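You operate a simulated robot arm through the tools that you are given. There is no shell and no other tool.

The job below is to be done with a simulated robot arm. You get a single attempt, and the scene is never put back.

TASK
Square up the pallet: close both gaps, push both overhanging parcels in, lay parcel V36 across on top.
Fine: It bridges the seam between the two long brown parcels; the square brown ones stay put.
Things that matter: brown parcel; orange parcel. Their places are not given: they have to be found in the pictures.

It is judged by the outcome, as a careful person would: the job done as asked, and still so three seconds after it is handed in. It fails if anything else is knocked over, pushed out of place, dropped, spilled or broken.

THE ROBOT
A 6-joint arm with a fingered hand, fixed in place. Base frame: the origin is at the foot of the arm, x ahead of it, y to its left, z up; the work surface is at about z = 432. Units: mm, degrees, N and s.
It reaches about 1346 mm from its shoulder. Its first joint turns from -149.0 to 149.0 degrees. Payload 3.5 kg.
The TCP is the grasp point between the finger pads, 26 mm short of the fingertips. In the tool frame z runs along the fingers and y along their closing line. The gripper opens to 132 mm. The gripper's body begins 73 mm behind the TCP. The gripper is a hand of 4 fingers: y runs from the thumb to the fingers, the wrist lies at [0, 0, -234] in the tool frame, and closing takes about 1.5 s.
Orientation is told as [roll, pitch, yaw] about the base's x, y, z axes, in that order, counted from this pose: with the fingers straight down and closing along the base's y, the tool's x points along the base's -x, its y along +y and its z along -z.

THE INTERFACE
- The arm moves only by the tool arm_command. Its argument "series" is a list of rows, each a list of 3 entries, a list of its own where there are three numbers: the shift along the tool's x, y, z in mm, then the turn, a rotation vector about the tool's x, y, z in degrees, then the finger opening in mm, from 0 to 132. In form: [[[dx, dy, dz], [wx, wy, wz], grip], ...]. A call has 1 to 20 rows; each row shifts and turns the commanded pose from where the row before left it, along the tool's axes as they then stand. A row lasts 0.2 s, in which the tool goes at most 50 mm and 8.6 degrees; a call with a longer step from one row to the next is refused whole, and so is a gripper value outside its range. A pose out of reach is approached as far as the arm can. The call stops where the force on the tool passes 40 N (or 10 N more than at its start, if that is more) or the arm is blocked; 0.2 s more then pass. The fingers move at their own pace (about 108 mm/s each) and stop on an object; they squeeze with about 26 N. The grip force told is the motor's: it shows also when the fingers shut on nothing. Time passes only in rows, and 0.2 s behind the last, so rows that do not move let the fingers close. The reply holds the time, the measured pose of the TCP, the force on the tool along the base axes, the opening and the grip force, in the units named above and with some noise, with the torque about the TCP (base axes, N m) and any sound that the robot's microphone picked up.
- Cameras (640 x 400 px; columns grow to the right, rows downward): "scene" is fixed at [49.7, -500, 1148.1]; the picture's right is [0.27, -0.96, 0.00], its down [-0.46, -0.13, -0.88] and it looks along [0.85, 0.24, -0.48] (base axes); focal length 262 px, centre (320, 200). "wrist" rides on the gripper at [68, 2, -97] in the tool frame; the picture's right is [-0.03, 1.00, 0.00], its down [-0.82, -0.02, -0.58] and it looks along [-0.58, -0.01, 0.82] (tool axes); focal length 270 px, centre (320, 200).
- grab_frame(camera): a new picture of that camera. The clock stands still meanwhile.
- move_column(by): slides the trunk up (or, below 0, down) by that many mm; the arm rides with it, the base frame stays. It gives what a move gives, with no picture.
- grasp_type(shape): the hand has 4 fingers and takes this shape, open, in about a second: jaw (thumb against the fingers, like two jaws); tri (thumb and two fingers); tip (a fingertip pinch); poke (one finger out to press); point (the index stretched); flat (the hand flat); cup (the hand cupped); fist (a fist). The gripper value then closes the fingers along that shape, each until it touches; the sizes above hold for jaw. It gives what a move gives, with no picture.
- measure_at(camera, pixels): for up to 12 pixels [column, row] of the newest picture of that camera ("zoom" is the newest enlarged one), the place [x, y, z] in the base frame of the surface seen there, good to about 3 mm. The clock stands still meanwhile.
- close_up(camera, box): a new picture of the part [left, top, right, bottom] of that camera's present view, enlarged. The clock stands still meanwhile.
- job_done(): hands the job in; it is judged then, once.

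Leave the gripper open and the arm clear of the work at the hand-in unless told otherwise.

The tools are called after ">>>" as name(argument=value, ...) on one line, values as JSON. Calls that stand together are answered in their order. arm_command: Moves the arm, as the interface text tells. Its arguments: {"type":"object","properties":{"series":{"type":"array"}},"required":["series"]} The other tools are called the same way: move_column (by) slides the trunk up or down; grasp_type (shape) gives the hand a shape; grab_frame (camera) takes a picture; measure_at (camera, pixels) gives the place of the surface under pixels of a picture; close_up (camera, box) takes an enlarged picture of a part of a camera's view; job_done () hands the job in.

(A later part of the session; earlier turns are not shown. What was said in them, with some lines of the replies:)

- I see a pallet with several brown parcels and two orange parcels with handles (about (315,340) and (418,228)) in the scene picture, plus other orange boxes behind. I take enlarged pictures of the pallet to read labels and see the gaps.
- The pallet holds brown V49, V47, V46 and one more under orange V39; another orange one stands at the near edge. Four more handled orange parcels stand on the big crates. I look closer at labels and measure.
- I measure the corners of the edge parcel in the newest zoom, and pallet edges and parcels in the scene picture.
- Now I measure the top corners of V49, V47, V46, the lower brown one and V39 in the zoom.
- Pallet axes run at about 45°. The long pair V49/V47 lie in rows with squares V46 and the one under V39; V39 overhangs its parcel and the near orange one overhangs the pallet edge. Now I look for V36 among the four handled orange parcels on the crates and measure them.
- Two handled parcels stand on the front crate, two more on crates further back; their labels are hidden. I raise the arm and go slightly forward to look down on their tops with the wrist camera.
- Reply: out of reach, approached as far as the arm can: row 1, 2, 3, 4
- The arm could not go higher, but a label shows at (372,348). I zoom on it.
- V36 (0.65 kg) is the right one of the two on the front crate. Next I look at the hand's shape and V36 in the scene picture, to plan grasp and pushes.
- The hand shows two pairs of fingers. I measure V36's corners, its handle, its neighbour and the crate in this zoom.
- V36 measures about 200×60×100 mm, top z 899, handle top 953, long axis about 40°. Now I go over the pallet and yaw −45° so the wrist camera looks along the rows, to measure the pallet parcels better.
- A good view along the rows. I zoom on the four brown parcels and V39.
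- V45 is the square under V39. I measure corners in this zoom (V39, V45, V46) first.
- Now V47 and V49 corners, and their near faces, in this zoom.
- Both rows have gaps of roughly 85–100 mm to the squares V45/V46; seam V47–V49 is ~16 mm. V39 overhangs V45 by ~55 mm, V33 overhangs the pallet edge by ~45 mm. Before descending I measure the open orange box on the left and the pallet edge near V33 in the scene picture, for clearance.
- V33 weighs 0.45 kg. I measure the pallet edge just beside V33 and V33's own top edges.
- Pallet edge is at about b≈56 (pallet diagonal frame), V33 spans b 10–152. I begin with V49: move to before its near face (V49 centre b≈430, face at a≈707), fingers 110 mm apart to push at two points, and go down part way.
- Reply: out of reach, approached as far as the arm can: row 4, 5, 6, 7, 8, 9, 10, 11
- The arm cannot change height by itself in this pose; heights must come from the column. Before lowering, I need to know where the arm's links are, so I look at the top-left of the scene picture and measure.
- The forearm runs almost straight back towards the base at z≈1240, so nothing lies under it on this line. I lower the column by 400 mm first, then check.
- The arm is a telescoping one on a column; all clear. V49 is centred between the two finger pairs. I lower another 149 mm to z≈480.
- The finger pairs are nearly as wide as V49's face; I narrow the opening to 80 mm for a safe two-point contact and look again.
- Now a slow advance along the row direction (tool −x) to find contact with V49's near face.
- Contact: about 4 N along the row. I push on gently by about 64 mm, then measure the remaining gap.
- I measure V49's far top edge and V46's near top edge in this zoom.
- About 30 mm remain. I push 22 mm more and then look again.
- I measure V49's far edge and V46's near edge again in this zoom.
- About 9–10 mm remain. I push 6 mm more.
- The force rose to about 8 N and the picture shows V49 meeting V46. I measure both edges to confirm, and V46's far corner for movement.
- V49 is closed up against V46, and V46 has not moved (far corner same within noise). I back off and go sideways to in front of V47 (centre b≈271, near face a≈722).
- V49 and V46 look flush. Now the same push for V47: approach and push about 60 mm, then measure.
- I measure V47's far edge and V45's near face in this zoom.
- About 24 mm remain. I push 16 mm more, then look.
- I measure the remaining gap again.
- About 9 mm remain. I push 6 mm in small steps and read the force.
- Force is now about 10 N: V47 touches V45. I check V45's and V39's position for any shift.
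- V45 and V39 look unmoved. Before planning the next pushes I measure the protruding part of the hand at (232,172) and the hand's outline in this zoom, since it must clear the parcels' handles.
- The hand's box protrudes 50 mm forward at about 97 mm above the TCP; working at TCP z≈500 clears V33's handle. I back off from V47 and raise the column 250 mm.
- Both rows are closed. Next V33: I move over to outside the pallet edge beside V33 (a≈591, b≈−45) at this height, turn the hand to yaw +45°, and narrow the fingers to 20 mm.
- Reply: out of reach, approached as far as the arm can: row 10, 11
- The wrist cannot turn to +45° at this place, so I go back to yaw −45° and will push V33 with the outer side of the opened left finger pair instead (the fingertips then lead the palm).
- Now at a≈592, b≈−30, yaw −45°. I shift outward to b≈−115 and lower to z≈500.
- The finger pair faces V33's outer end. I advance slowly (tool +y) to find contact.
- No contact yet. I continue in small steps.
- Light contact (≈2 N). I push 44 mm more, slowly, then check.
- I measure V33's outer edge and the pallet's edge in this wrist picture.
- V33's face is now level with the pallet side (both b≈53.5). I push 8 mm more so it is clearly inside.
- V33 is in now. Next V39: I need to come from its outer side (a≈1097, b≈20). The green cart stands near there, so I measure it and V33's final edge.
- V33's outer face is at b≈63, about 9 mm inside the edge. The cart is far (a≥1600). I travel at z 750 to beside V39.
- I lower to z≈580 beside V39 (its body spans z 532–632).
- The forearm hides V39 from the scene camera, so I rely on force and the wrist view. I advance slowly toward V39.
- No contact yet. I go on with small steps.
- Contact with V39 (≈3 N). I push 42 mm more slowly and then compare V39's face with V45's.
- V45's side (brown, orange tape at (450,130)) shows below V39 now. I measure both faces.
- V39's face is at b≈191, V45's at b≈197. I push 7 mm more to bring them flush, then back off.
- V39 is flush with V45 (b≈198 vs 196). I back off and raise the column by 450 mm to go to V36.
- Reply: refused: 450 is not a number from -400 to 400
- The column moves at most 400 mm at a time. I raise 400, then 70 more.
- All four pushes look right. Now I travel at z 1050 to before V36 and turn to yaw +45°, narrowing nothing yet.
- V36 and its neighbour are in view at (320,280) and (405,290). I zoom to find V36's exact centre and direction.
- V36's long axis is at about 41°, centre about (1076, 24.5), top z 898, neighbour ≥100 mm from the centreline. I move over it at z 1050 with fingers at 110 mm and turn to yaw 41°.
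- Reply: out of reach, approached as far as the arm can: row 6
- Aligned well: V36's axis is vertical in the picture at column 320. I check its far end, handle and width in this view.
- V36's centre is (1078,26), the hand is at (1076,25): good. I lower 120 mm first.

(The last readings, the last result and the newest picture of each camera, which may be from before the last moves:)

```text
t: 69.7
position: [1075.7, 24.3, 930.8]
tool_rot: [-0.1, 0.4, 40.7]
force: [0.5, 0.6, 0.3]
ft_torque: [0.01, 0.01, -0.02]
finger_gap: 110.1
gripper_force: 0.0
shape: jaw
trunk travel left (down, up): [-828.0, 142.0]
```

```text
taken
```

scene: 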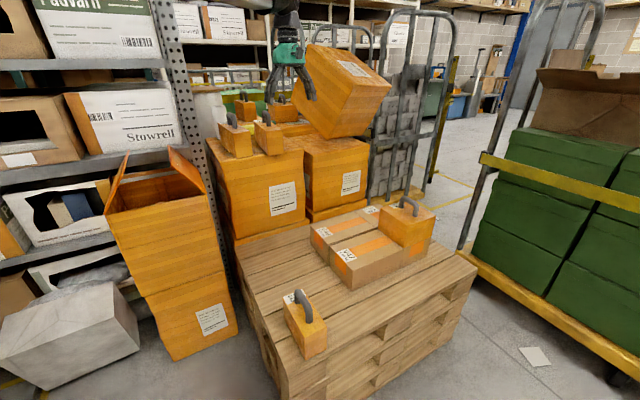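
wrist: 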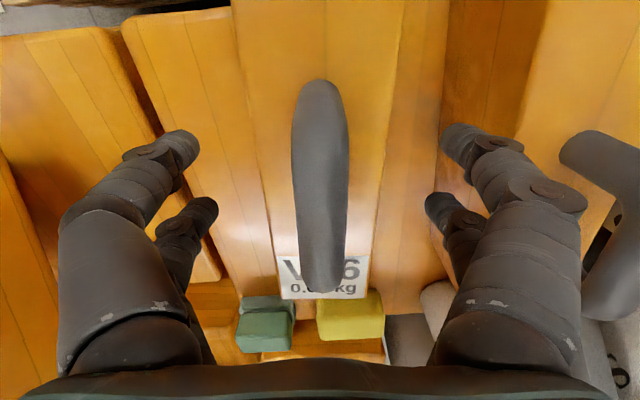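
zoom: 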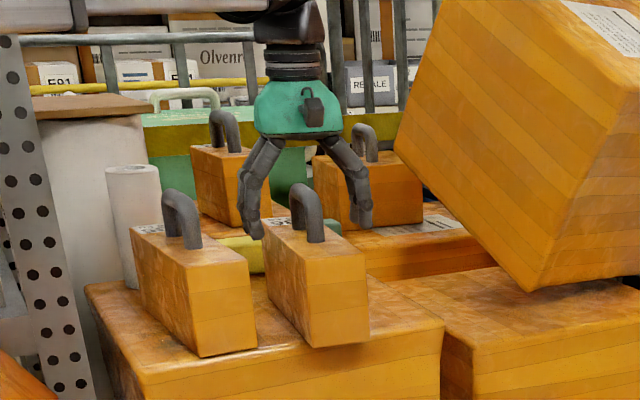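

The fingers straddle V36 with space to the neighbour's handle. I lower the last 41 mm to z≈889.

>>> move_column(by=-41)

>>> close_up(camera="scene", box=[210, 60, 330, 170])

>>> grab_frame(camera="wrist")

```text
t: 70.5
position: [1075.8, 23.6, 888.4]
tool_rot: [0.0, 0.3, 40.8]
force: [0.2, -0.8, 0.2]
ft_torque: [0.01, 0.01, -0.01]
finger_gap: 110.1
gripper_force: 0.0
shape: jaw
trunk travel left (down, up): [-787.0, 183.0]
```

```text
3.64 times, centred on (270, 115) of scene
```

zoom: 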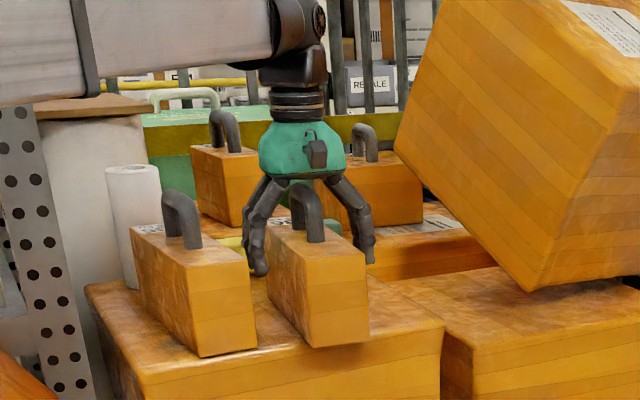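

```text
taken
```

wrist: 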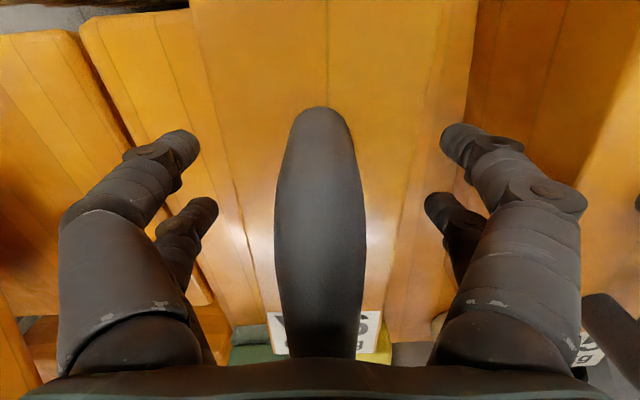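

No contact, palm just above the handle. I close the fingers on V36's body.

>>> arm_command(series=[[[0, 0, 0], [0, 0, 0], 80], [[0, 0, 0], [0, 0, 0], 60], [[0, 0, 0], [0, 0, 0], 40], [[0, 0, 0], [0, 0, 0], 40], [[0, 0, 0], [0, 0, 0], 40], [[0, 0, 0], [0, 0, 0], 40], [[0, 0, 0], [0, 0, 0], 40], [[0, 0, 0], [0, 0, 0], 40]])

>>> grab_frame(camera="wrist")

```text
t: 72.3
position: [1076.2, 26.3, 889.1]
tool_rot: [0.0, 0.3, 40.8]
force: [0.9, 0.0, 0.1]
ft_torque: [-0.02, 0.02, 0.0]
finger_gap: 60.3
gripper_force: 26.5
shape: jaw
trunk travel left (down, up): [-787.0, 183.0]
```

```text
taken
```

wrist: 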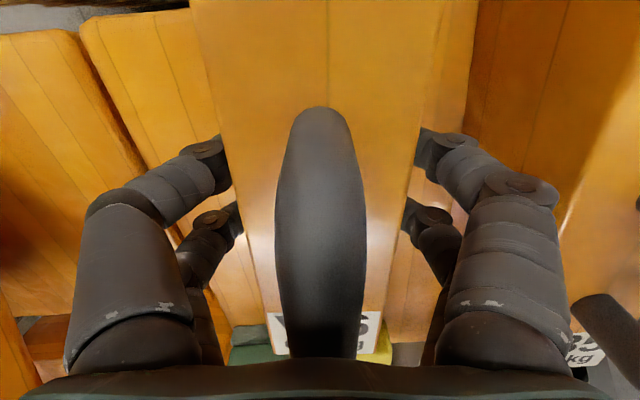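

Gripped at 60.3 mm with 26.5 N. I lift 40 mm and check.

>>> move_column(by=40)

>>> close_up(camera="scene", box=[210, 40, 330, 170])

```text
t: 73.2
position: [1075.8, 25.1, 927.3]
tool_rot: [-0.1, 0.4, 40.8]
force: [1.4, -0.1, -6.7]
ft_torque: [0.02, 0.04, 0.02]
finger_gap: 60.4
gripper_force: 26.1
shape: jaw
trunk travel left (down, up): [-827.0, 143.0]
```

```text
3.08 times, centred on (270, 105) of scene
```

zoom: 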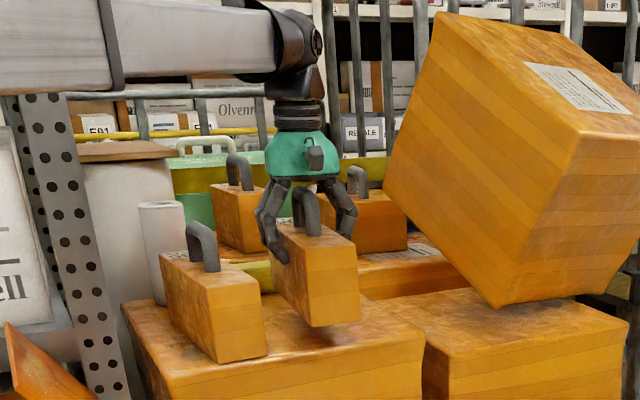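

Lifted cleanly (−6.7 N matches 0.65 kg). I measure the tilted box's nearest corners before carrying past it, and raise 73 mm more.

>>> measure_at(camera="zoom", pixels=[[498, 300], [392, 190], [440, 20], [560, 295], [575, 130], [635, 240], [480, 200], [420, 320], [400, 300], [620, 320], [440, 120], [540, 250]])

>>> move_column(by=73)

```text
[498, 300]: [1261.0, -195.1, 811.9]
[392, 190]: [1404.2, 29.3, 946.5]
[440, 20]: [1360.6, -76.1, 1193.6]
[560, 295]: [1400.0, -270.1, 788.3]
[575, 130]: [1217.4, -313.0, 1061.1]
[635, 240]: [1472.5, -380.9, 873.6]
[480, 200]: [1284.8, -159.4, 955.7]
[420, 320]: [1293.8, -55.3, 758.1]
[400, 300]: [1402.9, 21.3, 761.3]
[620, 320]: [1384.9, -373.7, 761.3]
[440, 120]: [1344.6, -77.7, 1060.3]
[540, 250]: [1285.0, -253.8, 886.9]
```

```text
t: 74.3
position: [1076.3, 23.6, 1000.7]
tool_rot: [0.1, 0.3, 40.7]
force: [0.3, 0.2, -6.5]
ft_torque: [0.01, 0.03, -0.01]
finger_gap: 60.3
gripper_force: 26.1
shape: jaw
trunk travel left (down, up): [-900.0, 70.0]
```

The tilted box starts at x≈1215, well clear. I carry V36 back along its axis first, then over the pallet at z 1000, and turn it to yaw 45°.

>>> arm_command(series=[[[20, 0, 0], [0, 0, 0], 40], [[32, 0, 0], [0, 0, 0], 40], [[32, 0, 0], [0, 0, 0], 40], [[32, 0, 0], [0, 0, 0], 40], [[32, 0, 0], [0, 0, 0], 40], [[32, 0, 0], [0, 0, 0], 40], [[32, 0, 0], [0, 0, 0], 40], [[24, 0, 0], [0, 0, 0], 40], [[12, 0, 0], [0, 0, 0], 40]])

>>> arm_command(series=[[[10, -12, 0], [0, 0, 0], 40], [[18.5, -22, 0], [0, 0, 0], 40], [[18.5, -22, 0], [0, 0, 0], 40], [[18.5, -22, 0], [0, 0, 0], 40], [[18.5, -22, 0], [0, 0, 0], 40], [[18.5, -22, 0], [0, 0, 0], 40], [[18.5, -22, 0], [0, 0, 0], 40], [[18.5, -22, 0], [0, 0, 0], 40], [[18.5, -22, 0], [0, 0, 0], 40], [[8.3, -10, 0], [0, 0, 0], 40], [[0, 0, 0], [0, 0, -2.1], 40], [[0, 0, 0], [0, 0, -2.1], 40], [[0, 0, 0], [0, 0, 0], 40]])

>>> grab_frame(camera="scene")

>>> grab_frame(camera="wrist")

```text
t: 76.3
position: [889.8, -138.7, 1001.6]
tool_rot: [0.0, 0.3, 40.7]
force: [0.1, 0.0, -5.9]
ft_torque: [-0.01, 0.03, -0.01]
finger_gap: 60.0
gripper_force: 26.1
shape: jaw
trunk travel left (down, up): [-900.0, 70.0]
```

```text
t: 79.1
position: [893.7, -395.7, 1001.7]
tool_rot: [0.1, 0.3, 45.1]
force: [0.3, -0.3, -7.4]
ft_torque: [0.02, 0.02, 0.01]
finger_gap: 60.6
gripper_force: 26.1
shape: jaw
trunk travel left (down, up): [-900.0, 70.0]
```

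```text
taken
```

scene: 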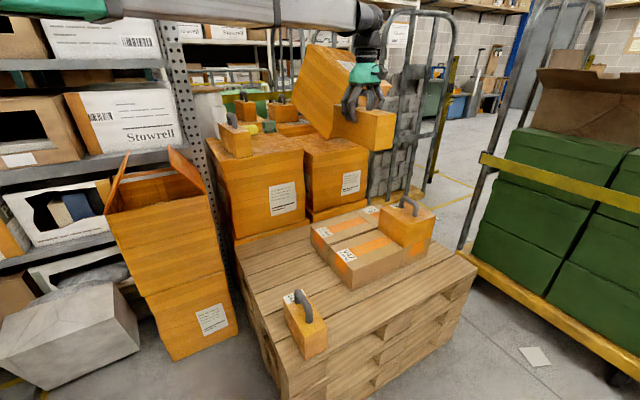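

```text
taken
```

wrist: 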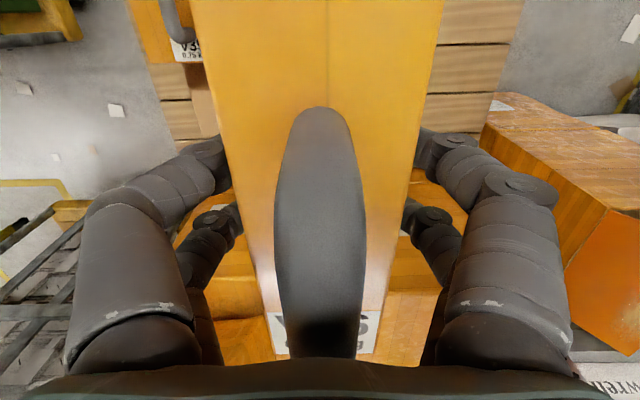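

V36 hangs over the pallet. I zoom on V47/V49 from the scene camera to fix the seam and the placing point.

>>> close_up(camera="scene", box=[300, 190, 440, 300])

```text
3.64 times, centred on (370, 245) of scene
```

zoom: 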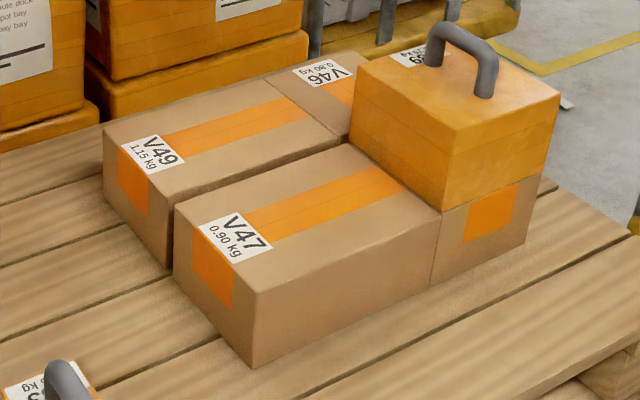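

>>> measure_at(camera="zoom", pixels=[[106, 132], [166, 204], [178, 212], [254, 290], [340, 140], [350, 146], [435, 212], [266, 84], [170, 258], [180, 268], [252, 362], [430, 280]])

>>> measure_at(camera="zoom", pixels=[[250, 165], [250, 178], [300, 148], [300, 160], [220, 178], [220, 192], [352, 135], [440, 215], [436, 278], [444, 275], [524, 240], [540, 90]])

```text
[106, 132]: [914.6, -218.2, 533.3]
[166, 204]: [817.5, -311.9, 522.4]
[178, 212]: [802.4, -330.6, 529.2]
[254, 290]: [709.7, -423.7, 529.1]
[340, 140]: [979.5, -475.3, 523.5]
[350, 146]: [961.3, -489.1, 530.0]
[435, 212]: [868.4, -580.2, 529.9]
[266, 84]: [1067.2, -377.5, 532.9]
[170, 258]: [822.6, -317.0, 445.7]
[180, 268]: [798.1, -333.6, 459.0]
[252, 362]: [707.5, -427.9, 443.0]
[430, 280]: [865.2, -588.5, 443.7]
```

```text
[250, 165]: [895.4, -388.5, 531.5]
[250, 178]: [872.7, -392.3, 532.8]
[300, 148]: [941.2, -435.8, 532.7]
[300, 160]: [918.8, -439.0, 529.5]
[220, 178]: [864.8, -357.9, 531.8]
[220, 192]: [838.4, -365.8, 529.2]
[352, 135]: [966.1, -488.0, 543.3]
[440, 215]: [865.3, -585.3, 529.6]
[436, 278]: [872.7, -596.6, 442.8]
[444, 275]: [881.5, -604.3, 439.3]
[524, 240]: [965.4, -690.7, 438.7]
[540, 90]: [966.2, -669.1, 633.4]
```

Seam runs at b≈341–357, centre 349; V47/V49 span a≈800–1025. Placing point a≈912, b≈349 is almost exactly below. I lower 360 mm, leaving about 18 mm.

>>> arm_command(series=[[[3, 0, 0], [0, 0, 0], 40], [[0, 0, 0], [0, 0, 0], 40]])

>>> move_column(by=-360)

>>> grab_frame(camera="scene")

>>> close_up(camera="scene", box=[280, 150, 460, 310])

```text
t: 79.7
position: [892.0, -398.1, 1002.3]
tool_rot: [0.1, 0.3, 45.0]
force: [0.5, 0.1, -6.2]
ft_torque: [-0.02, -0.01, 0.0]
finger_gap: 60.6
gripper_force: 26.0
shape: jaw
trunk travel left (down, up): [-900.0, 70.0]
```

```text
t: 83.2
position: [890.5, -399.1, 641.8]
tool_rot: [0.1, 0.3, 45.0]
force: [0.0, 0.1, -5.6]
ft_torque: [-0.01, -0.03, 0.0]
finger_gap: 60.5
gripper_force: 25.9
shape: jaw
trunk travel left (down, up): [-540.0, 430.0]
```

```text
taken
```

scene: 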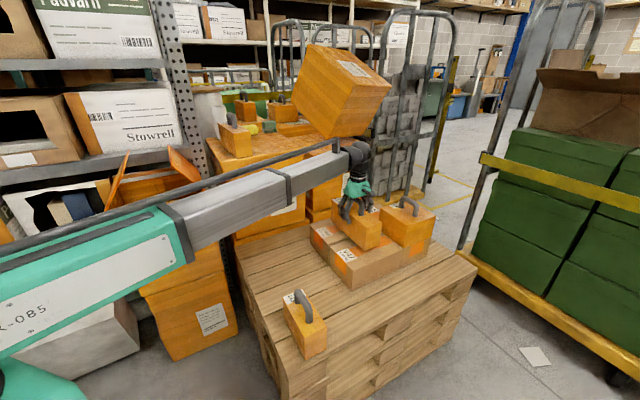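

```text
2.50 times, centred on (370, 230) of scene
```

zoom: 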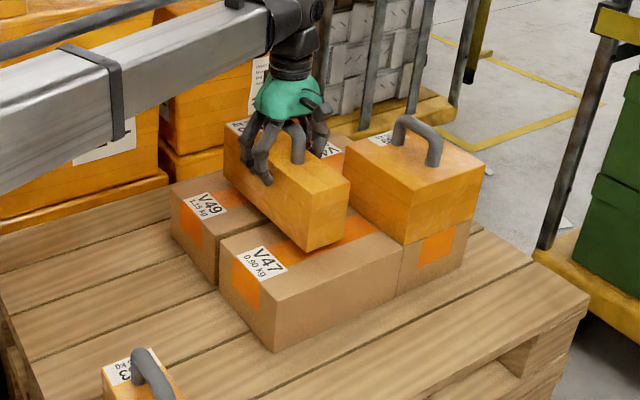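

V36 hovers across the seam. I measure its lower corners and the space to V39.

>>> measure_at(camera="zoom", pixels=[[308, 246], [344, 226], [310, 212], [346, 184], [226, 168], [228, 128], [352, 195], [400, 240], [330, 235], [240, 180]])

>>> grab_frame(camera="wrist")

```text
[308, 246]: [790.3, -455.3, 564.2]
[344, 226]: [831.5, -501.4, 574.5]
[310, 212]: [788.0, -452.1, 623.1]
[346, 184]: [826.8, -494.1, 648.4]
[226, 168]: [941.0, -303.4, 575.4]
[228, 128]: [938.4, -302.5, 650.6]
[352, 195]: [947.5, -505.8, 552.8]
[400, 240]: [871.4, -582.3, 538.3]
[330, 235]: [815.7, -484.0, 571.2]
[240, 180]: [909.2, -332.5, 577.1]
```

```text
taken
```

wrist: 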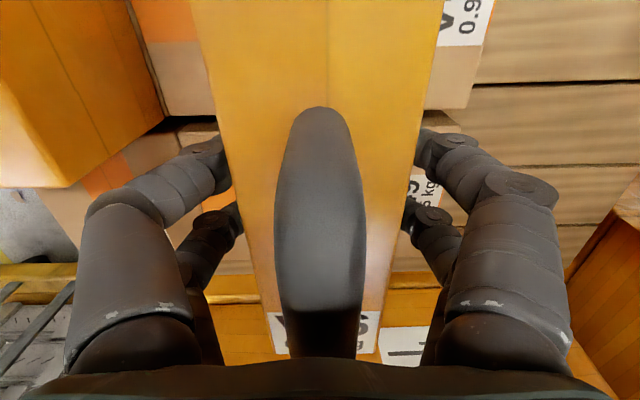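

V36 is centred over the seam (b≈235–452, a≈880–942). I lower 14 mm, then in small steps until it rests.

>>> move_column(by=-14)

>>> move_column(by=-3)

```text
t: 83.8
position: [891.4, -397.9, 626.3]
tool_rot: [0.2, 0.3, 45.0]
force: [-0.7, -0.2, -6.6]
ft_torque: [-0.01, 0.03, 0.03]
finger_gap: 60.5
gripper_force: 26.0
shape: jaw
trunk travel left (down, up): [-526.0, 444.0]
```

```text
t: 84.3
position: [889.7, -399.0, 624.5]
tool_rot: [0.1, 0.3, 44.9]
force: [-0.1, -0.2, -6.3]
ft_torque: [-0.01, 0.0, 0.02]
finger_gap: 60.6
gripper_force: 25.3
shape: jaw
trunk travel left (down, up): [-523.0, 447.0]
```

Not resting yet; 1 mm steps more.

>>> move_column(by=-1.5)

>>> move_column(by=-1)

```text
t: 84.8
position: [890.3, -398.6, 623.5]
tool_rot: [0.2, 0.3, 45.0]
force: [-0.2, -0.3, -7.1]
ft_torque: [-0.04, 0.01, 0.01]
finger_gap: 60.5
gripper_force: 26.1
shape: jaw
trunk travel left (down, up): [-522.0, 448.0]
```

```text
t: 85.3
position: [890.6, -397.3, 622.3]
tool_rot: [0.0, 0.3, 45.1]
force: [0.2, 0.1, -6.5]
ft_torque: [-0.01, 0.0, 0.02]
finger_gap: 60.4
gripper_force: 26.2
shape: jaw
trunk travel left (down, up): [-521.0, 449.0]
```

>>> close_up(camera="scene", box=[320, 190, 420, 270])

>>> move_column(by=-1)

```text
5.00 times, centred on (370, 230) of scene
```

zoom: 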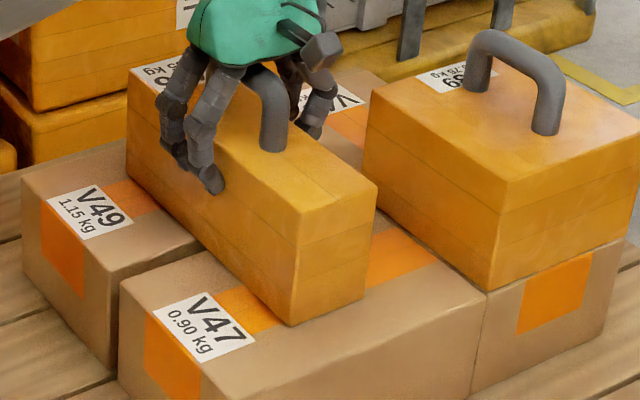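

```text
t: 85.8
position: [891.1, -398.6, 621.8]
tool_rot: [0.1, 0.1, 45.0]
force: [-0.5, 0.2, -6.1]
ft_torque: [-0.06, -0.02, -0.02]
finger_gap: 60.4
gripper_force: 25.8
shape: jaw
trunk travel left (down, up): [-520.0, 450.0]
```

It is nearly resting. I continue in 1 mm steps, watching the vertical force.

>>> move_column(by=-1)

>>> move_column(by=-1)

```text
t: 86.3
position: [889.1, -397.6, 620.7]
tool_rot: [0.0, 0.2, 45.0]
force: [1.5, -0.5, 2.0]
ft_torque: [-0.06, -0.02, 0.02]
finger_gap: 60.5
gripper_force: 26.1
shape: jaw
trunk travel left (down, up): [-519.0, 451.0]
```

```text
t: 86.8
position: [890.5, -398.3, 619.9]
tool_rot: [0.0, 0.2, 45.0]
force: [2.6, -0.6, 10.3]
ft_torque: [-0.12, -0.06, 0.01]
finger_gap: 60.6
gripper_force: 26.8
shape: jaw
trunk travel left (down, up): [-518.0, 452.0]
```

V36 now rests (force went from −6 to +10 N). I ease up 1 mm, then open the fingers.

>>> move_column(by=1)

>>> arm_command(series=[[[0, 0, 0], [0, 0, 0], 64], [[0, 0, 0], [0, 0, 0], 70], [[0, 0, 0], [0, 0, 0], 80], [[0, 0, 0], [0, 0, 0], 100], [[0, 0, 0], [0, 0, 0], 100], [[0, 0, 0], [0, 0, 0], 100]])

>>> grab_frame(camera="wrist")

>>> close_up(camera="scene", box=[320, 170, 440, 270])

```text
t: 87.4
position: [889.4, -398.9, 619.9]
tool_rot: [0.0, 0.4, 44.9]
force: [2.4, -0.4, 3.5]
ft_torque: [-0.1, -0.08, 0.03]
finger_gap: 60.4
gripper_force: 26.2
shape: jaw
trunk travel left (down, up): [-519.0, 451.0]
```

```text
t: 88.8
position: [889.9, -398.9, 620.1]
tool_rot: [-0.1, 0.3, 44.9]
force: [-0.1, 0.5, 0.4]
ft_torque: [-0.03, 0.01, 0.02]
finger_gap: 99.7
gripper_force: 0.2
shape: jaw
trunk travel left (down, up): [-519.0, 451.0]
```

```text
taken
```

wrist: 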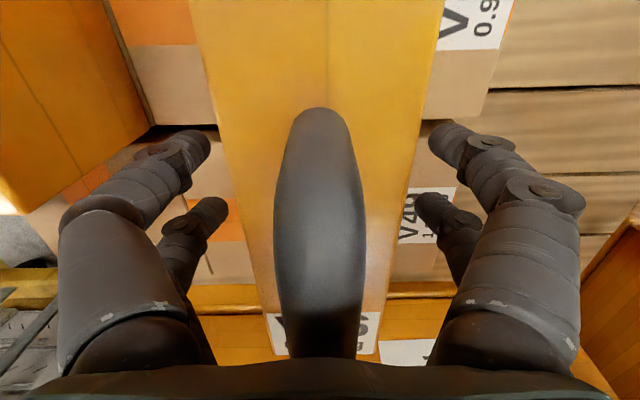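

```text
4.00 times, centred on (380, 220) of scene
```

zoom: 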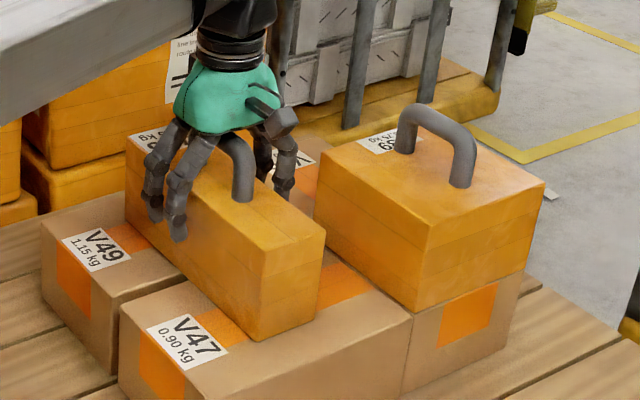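

Released and V36 stands across both long parcels. I raise the hand straight up 300 mm.

>>> move_column(by=60)

>>> move_column(by=300)

>>> close_up(camera="scene", box=[260, 180, 470, 350])

>>> grab_frame(camera="wrist")

```text
t: 89.8
position: [891.4, -399.0, 680.4]
tool_rot: [0.0, 0.3, 45.0]
force: [-0.3, 0.5, 0.1]
ft_torque: [0.01, 0.0, 0.0]
finger_gap: 99.7
gripper_force: 0.1
shape: jaw
trunk travel left (down, up): [-579.0, 391.0]
```

```text
t: 92.8
position: [890.1, -398.4, 979.7]
tool_rot: [-0.1, 0.3, 45.1]
force: [0.1, 0.2, -0.3]
ft_torque: [-0.01, -0.01, 0.01]
finger_gap: 100.0
gripper_force: 0.1
shape: jaw
trunk travel left (down, up): [-879.0, 91.0]
```

```text
2.35 times, centred on (365, 265) of scene
```

zoom: 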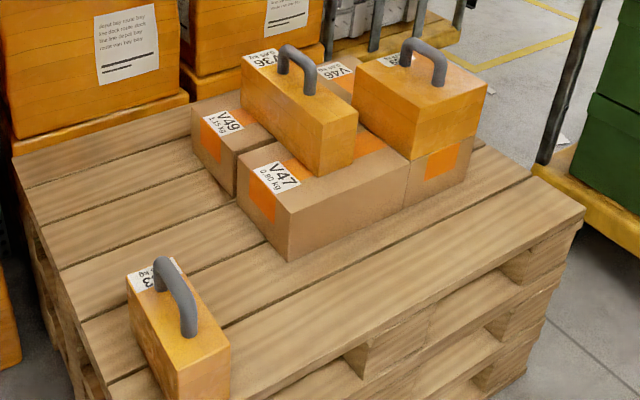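

```text
taken
```

wrist: 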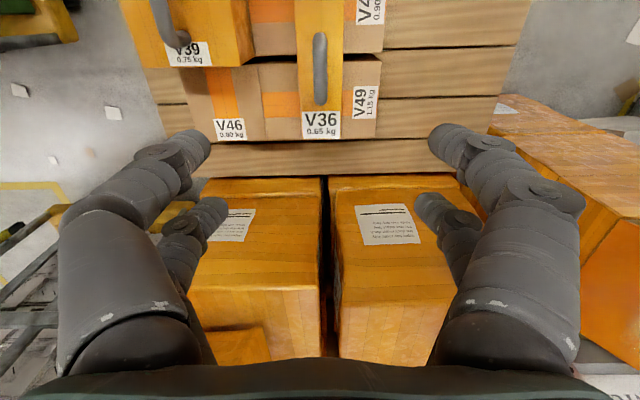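

All seems in place. I move the arm away to the first viewing pose (clear of the work) with the hand open, to check everything from above.

>>> move_column(by=50)

>>> arm_command(series=[[[0, 0, 0], [0, 0, 8.2], 132], [[0, 0, 0], [0, 0, 8.2], 132], [[0, 0, 0], [0, 0, 8.2], 132], [[0, 0, 0], [0, 0, 8.2], 132], [[0, 0, 0], [0, 0, 8.2], 132], [[0, 0, 0], [0, 0, 8.2], 132], [[0, 0, 0], [0, 0, 8.2], 132], [[0, 0, 0], [0, 0, 8.2], 132], [[0, 0, 0], [0, 0, 8.2], 132], [[0, 0, 0], [0, 0, 8.2], 132], [[0, 0, 0], [0, 0, 8.0], 132]])

>>> arm_command(series=[[[43.8, -2.2, 0], [0, 0, 0], 132], [[43.8, -2.2, 0], [0, 0, 0], 132], [[43.8, -2.2, 0], [0, 0, 0], 132], [[43.8, -2.2, 0], [0, 0, 0], 132], [[43.8, -2.2, 0], [0, 0, 0], 132], [[43.8, -2.2, 0], [0, 0, 0], 132], [[43.8, -2.2, 0], [0, 0, 0], 132], [[43.8, -2.2, 0], [0, 0, 0], 132], [[0, 0, 0], [0, 0, 0], 132]])

>>> grab_frame(camera="wrist")

>>> grab_frame(camera="scene")

>>> close_up(camera="wrist", box=[230, 110, 410, 300])

```text
t: 93.7
position: [889.7, -398.7, 1030.7]
tool_rot: [0.0, 0.2, 44.9]
force: [0.2, -0.2, -0.1]
ft_torque: [-0.01, 0.03, -0.03]
finger_gap: 100.1
gripper_force: 0.0
shape: jaw
trunk travel left (down, up): [-929.0, 41.0]
```

```text
t: 96.1
position: [889.2, -399.1, 1030.3]
tool_rot: [-0.3, 0.0, -45.1]
force: [-0.1, 0.0, -0.8]
ft_torque: [0.0, 0.01, 0.01]
finger_gap: 131.9
gripper_force: 0.1
shape: jaw
trunk travel left (down, up): [-929.0, 41.0]
```

```text
t: 98.1
position: [630.9, -162.6, 1030.2]
tool_rot: [-0.3, 0.1, -45.0]
force: [0.7, 0.2, -1.1]
ft_torque: [0.04, 0.0, -0.02]
finger_gap: 131.9
gripper_force: 0.1
shape: jaw
trunk travel left (down, up): [-929.0, 41.0]
```

```text
taken
```

wrist: 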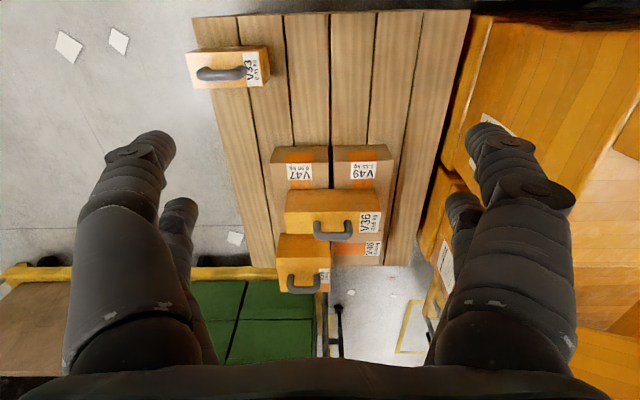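

```text
taken
```

scene: 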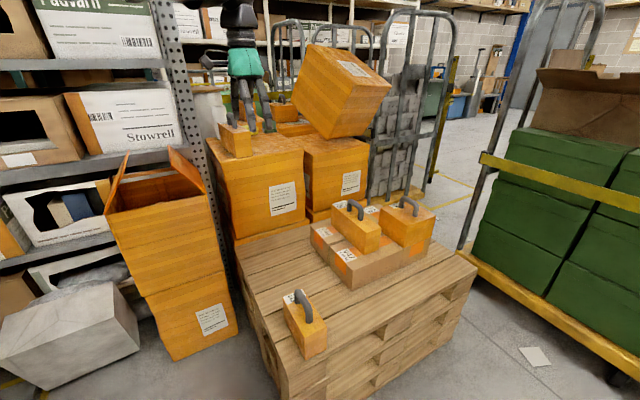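

```text
2.11 times, centred on (320, 205) of wrist
```

zoom: 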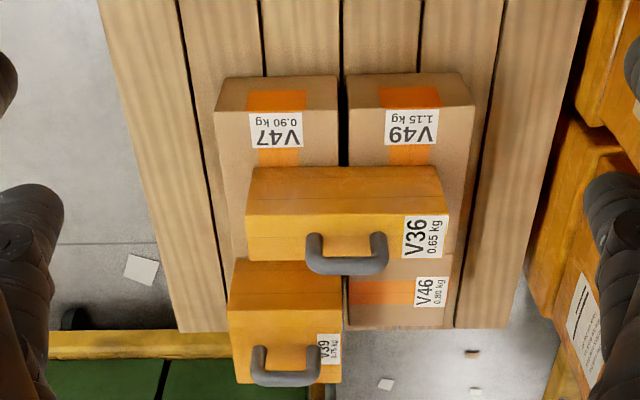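

All as intended from above. I check the remaining gaps V47–V45 and V49–V46 closely, and V39's edges.

>>> close_up(camera="scene", box=[385, 215, 435, 275])

>>> measure_at(camera="wrist", pixels=[[282, 240], [326, 240], [288, 288], [326, 290], [380, 258], [338, 258], [376, 236], [290, 194], [376, 190], [192, 54], [196, 84], [384, 150]])

>>> close_up(camera="scene", box=[345, 190, 395, 235])

```text
6.67 times, centred on (410, 245) of scene
```

zoom: 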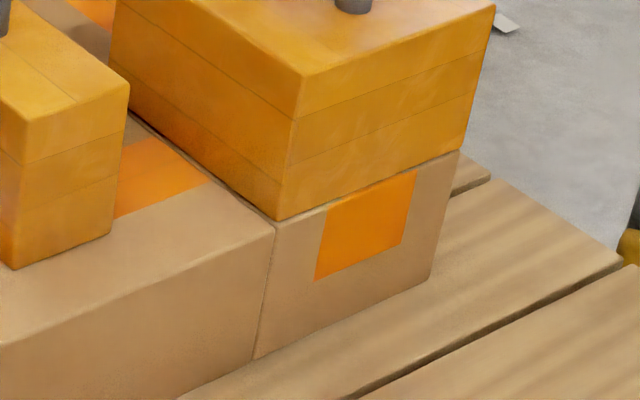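

```text
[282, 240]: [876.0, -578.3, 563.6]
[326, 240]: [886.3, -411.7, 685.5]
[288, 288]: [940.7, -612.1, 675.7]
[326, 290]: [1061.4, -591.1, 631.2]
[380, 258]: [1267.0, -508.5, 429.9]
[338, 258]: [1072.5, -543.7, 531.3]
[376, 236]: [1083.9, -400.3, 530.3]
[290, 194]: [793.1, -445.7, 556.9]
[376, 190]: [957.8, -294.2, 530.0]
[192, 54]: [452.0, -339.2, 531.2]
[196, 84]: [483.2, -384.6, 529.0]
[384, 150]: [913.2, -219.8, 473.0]
```

```text
8.89 times, centred on (370, 212) of scene
```

zoom: 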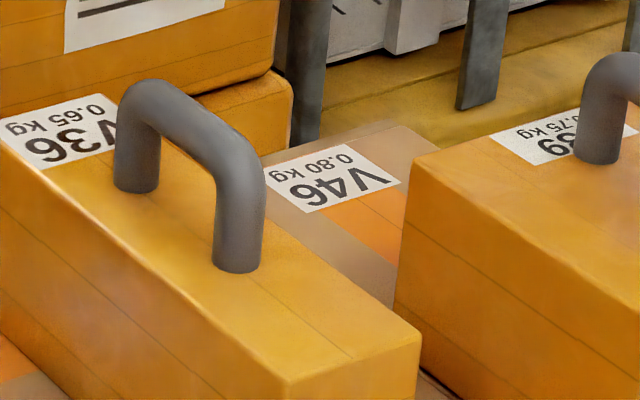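

Both rows are closed (only a line between V47 and V45, and between V49 and V46). V39 sits flush on V45 and V33 is inside the pallet edge. V36 lies across the V47–V49 seam, and V45 and V46 stayed put. The arm is clear and the hand open, so I hand in.

>>> job_done()

```text
The job is handed in.
```

The pallet is squared up and the job is handed in. I don't have the verdict yet. Positions below were read from the cameras, good to about 3 mm.

- **Gaps:** V49 is pushed up against V46 and V47 up against V45. Only a thin line shows at each joint. The two square parcels, V45 and V46, moved by no more than a millimetre or two.
- **Overhanging parcels:** V39 now sits flush on V45. V33 is about 9 mm inside the pallet edge.
- **V36:** It lies across the seam between V47 and V49, with roughly 100 mm resting on each, and it stayed put when released.

I read "both gaps" as the two gaps between the long parcels and the square ones. The seam between V47 and V49 was about 16 mm wide at the start, and I left it that way, since the task calls it the seam V36 is meant to bridge.

Nothing else was touched or knocked over. The arm is clear of the work and the hand is open.
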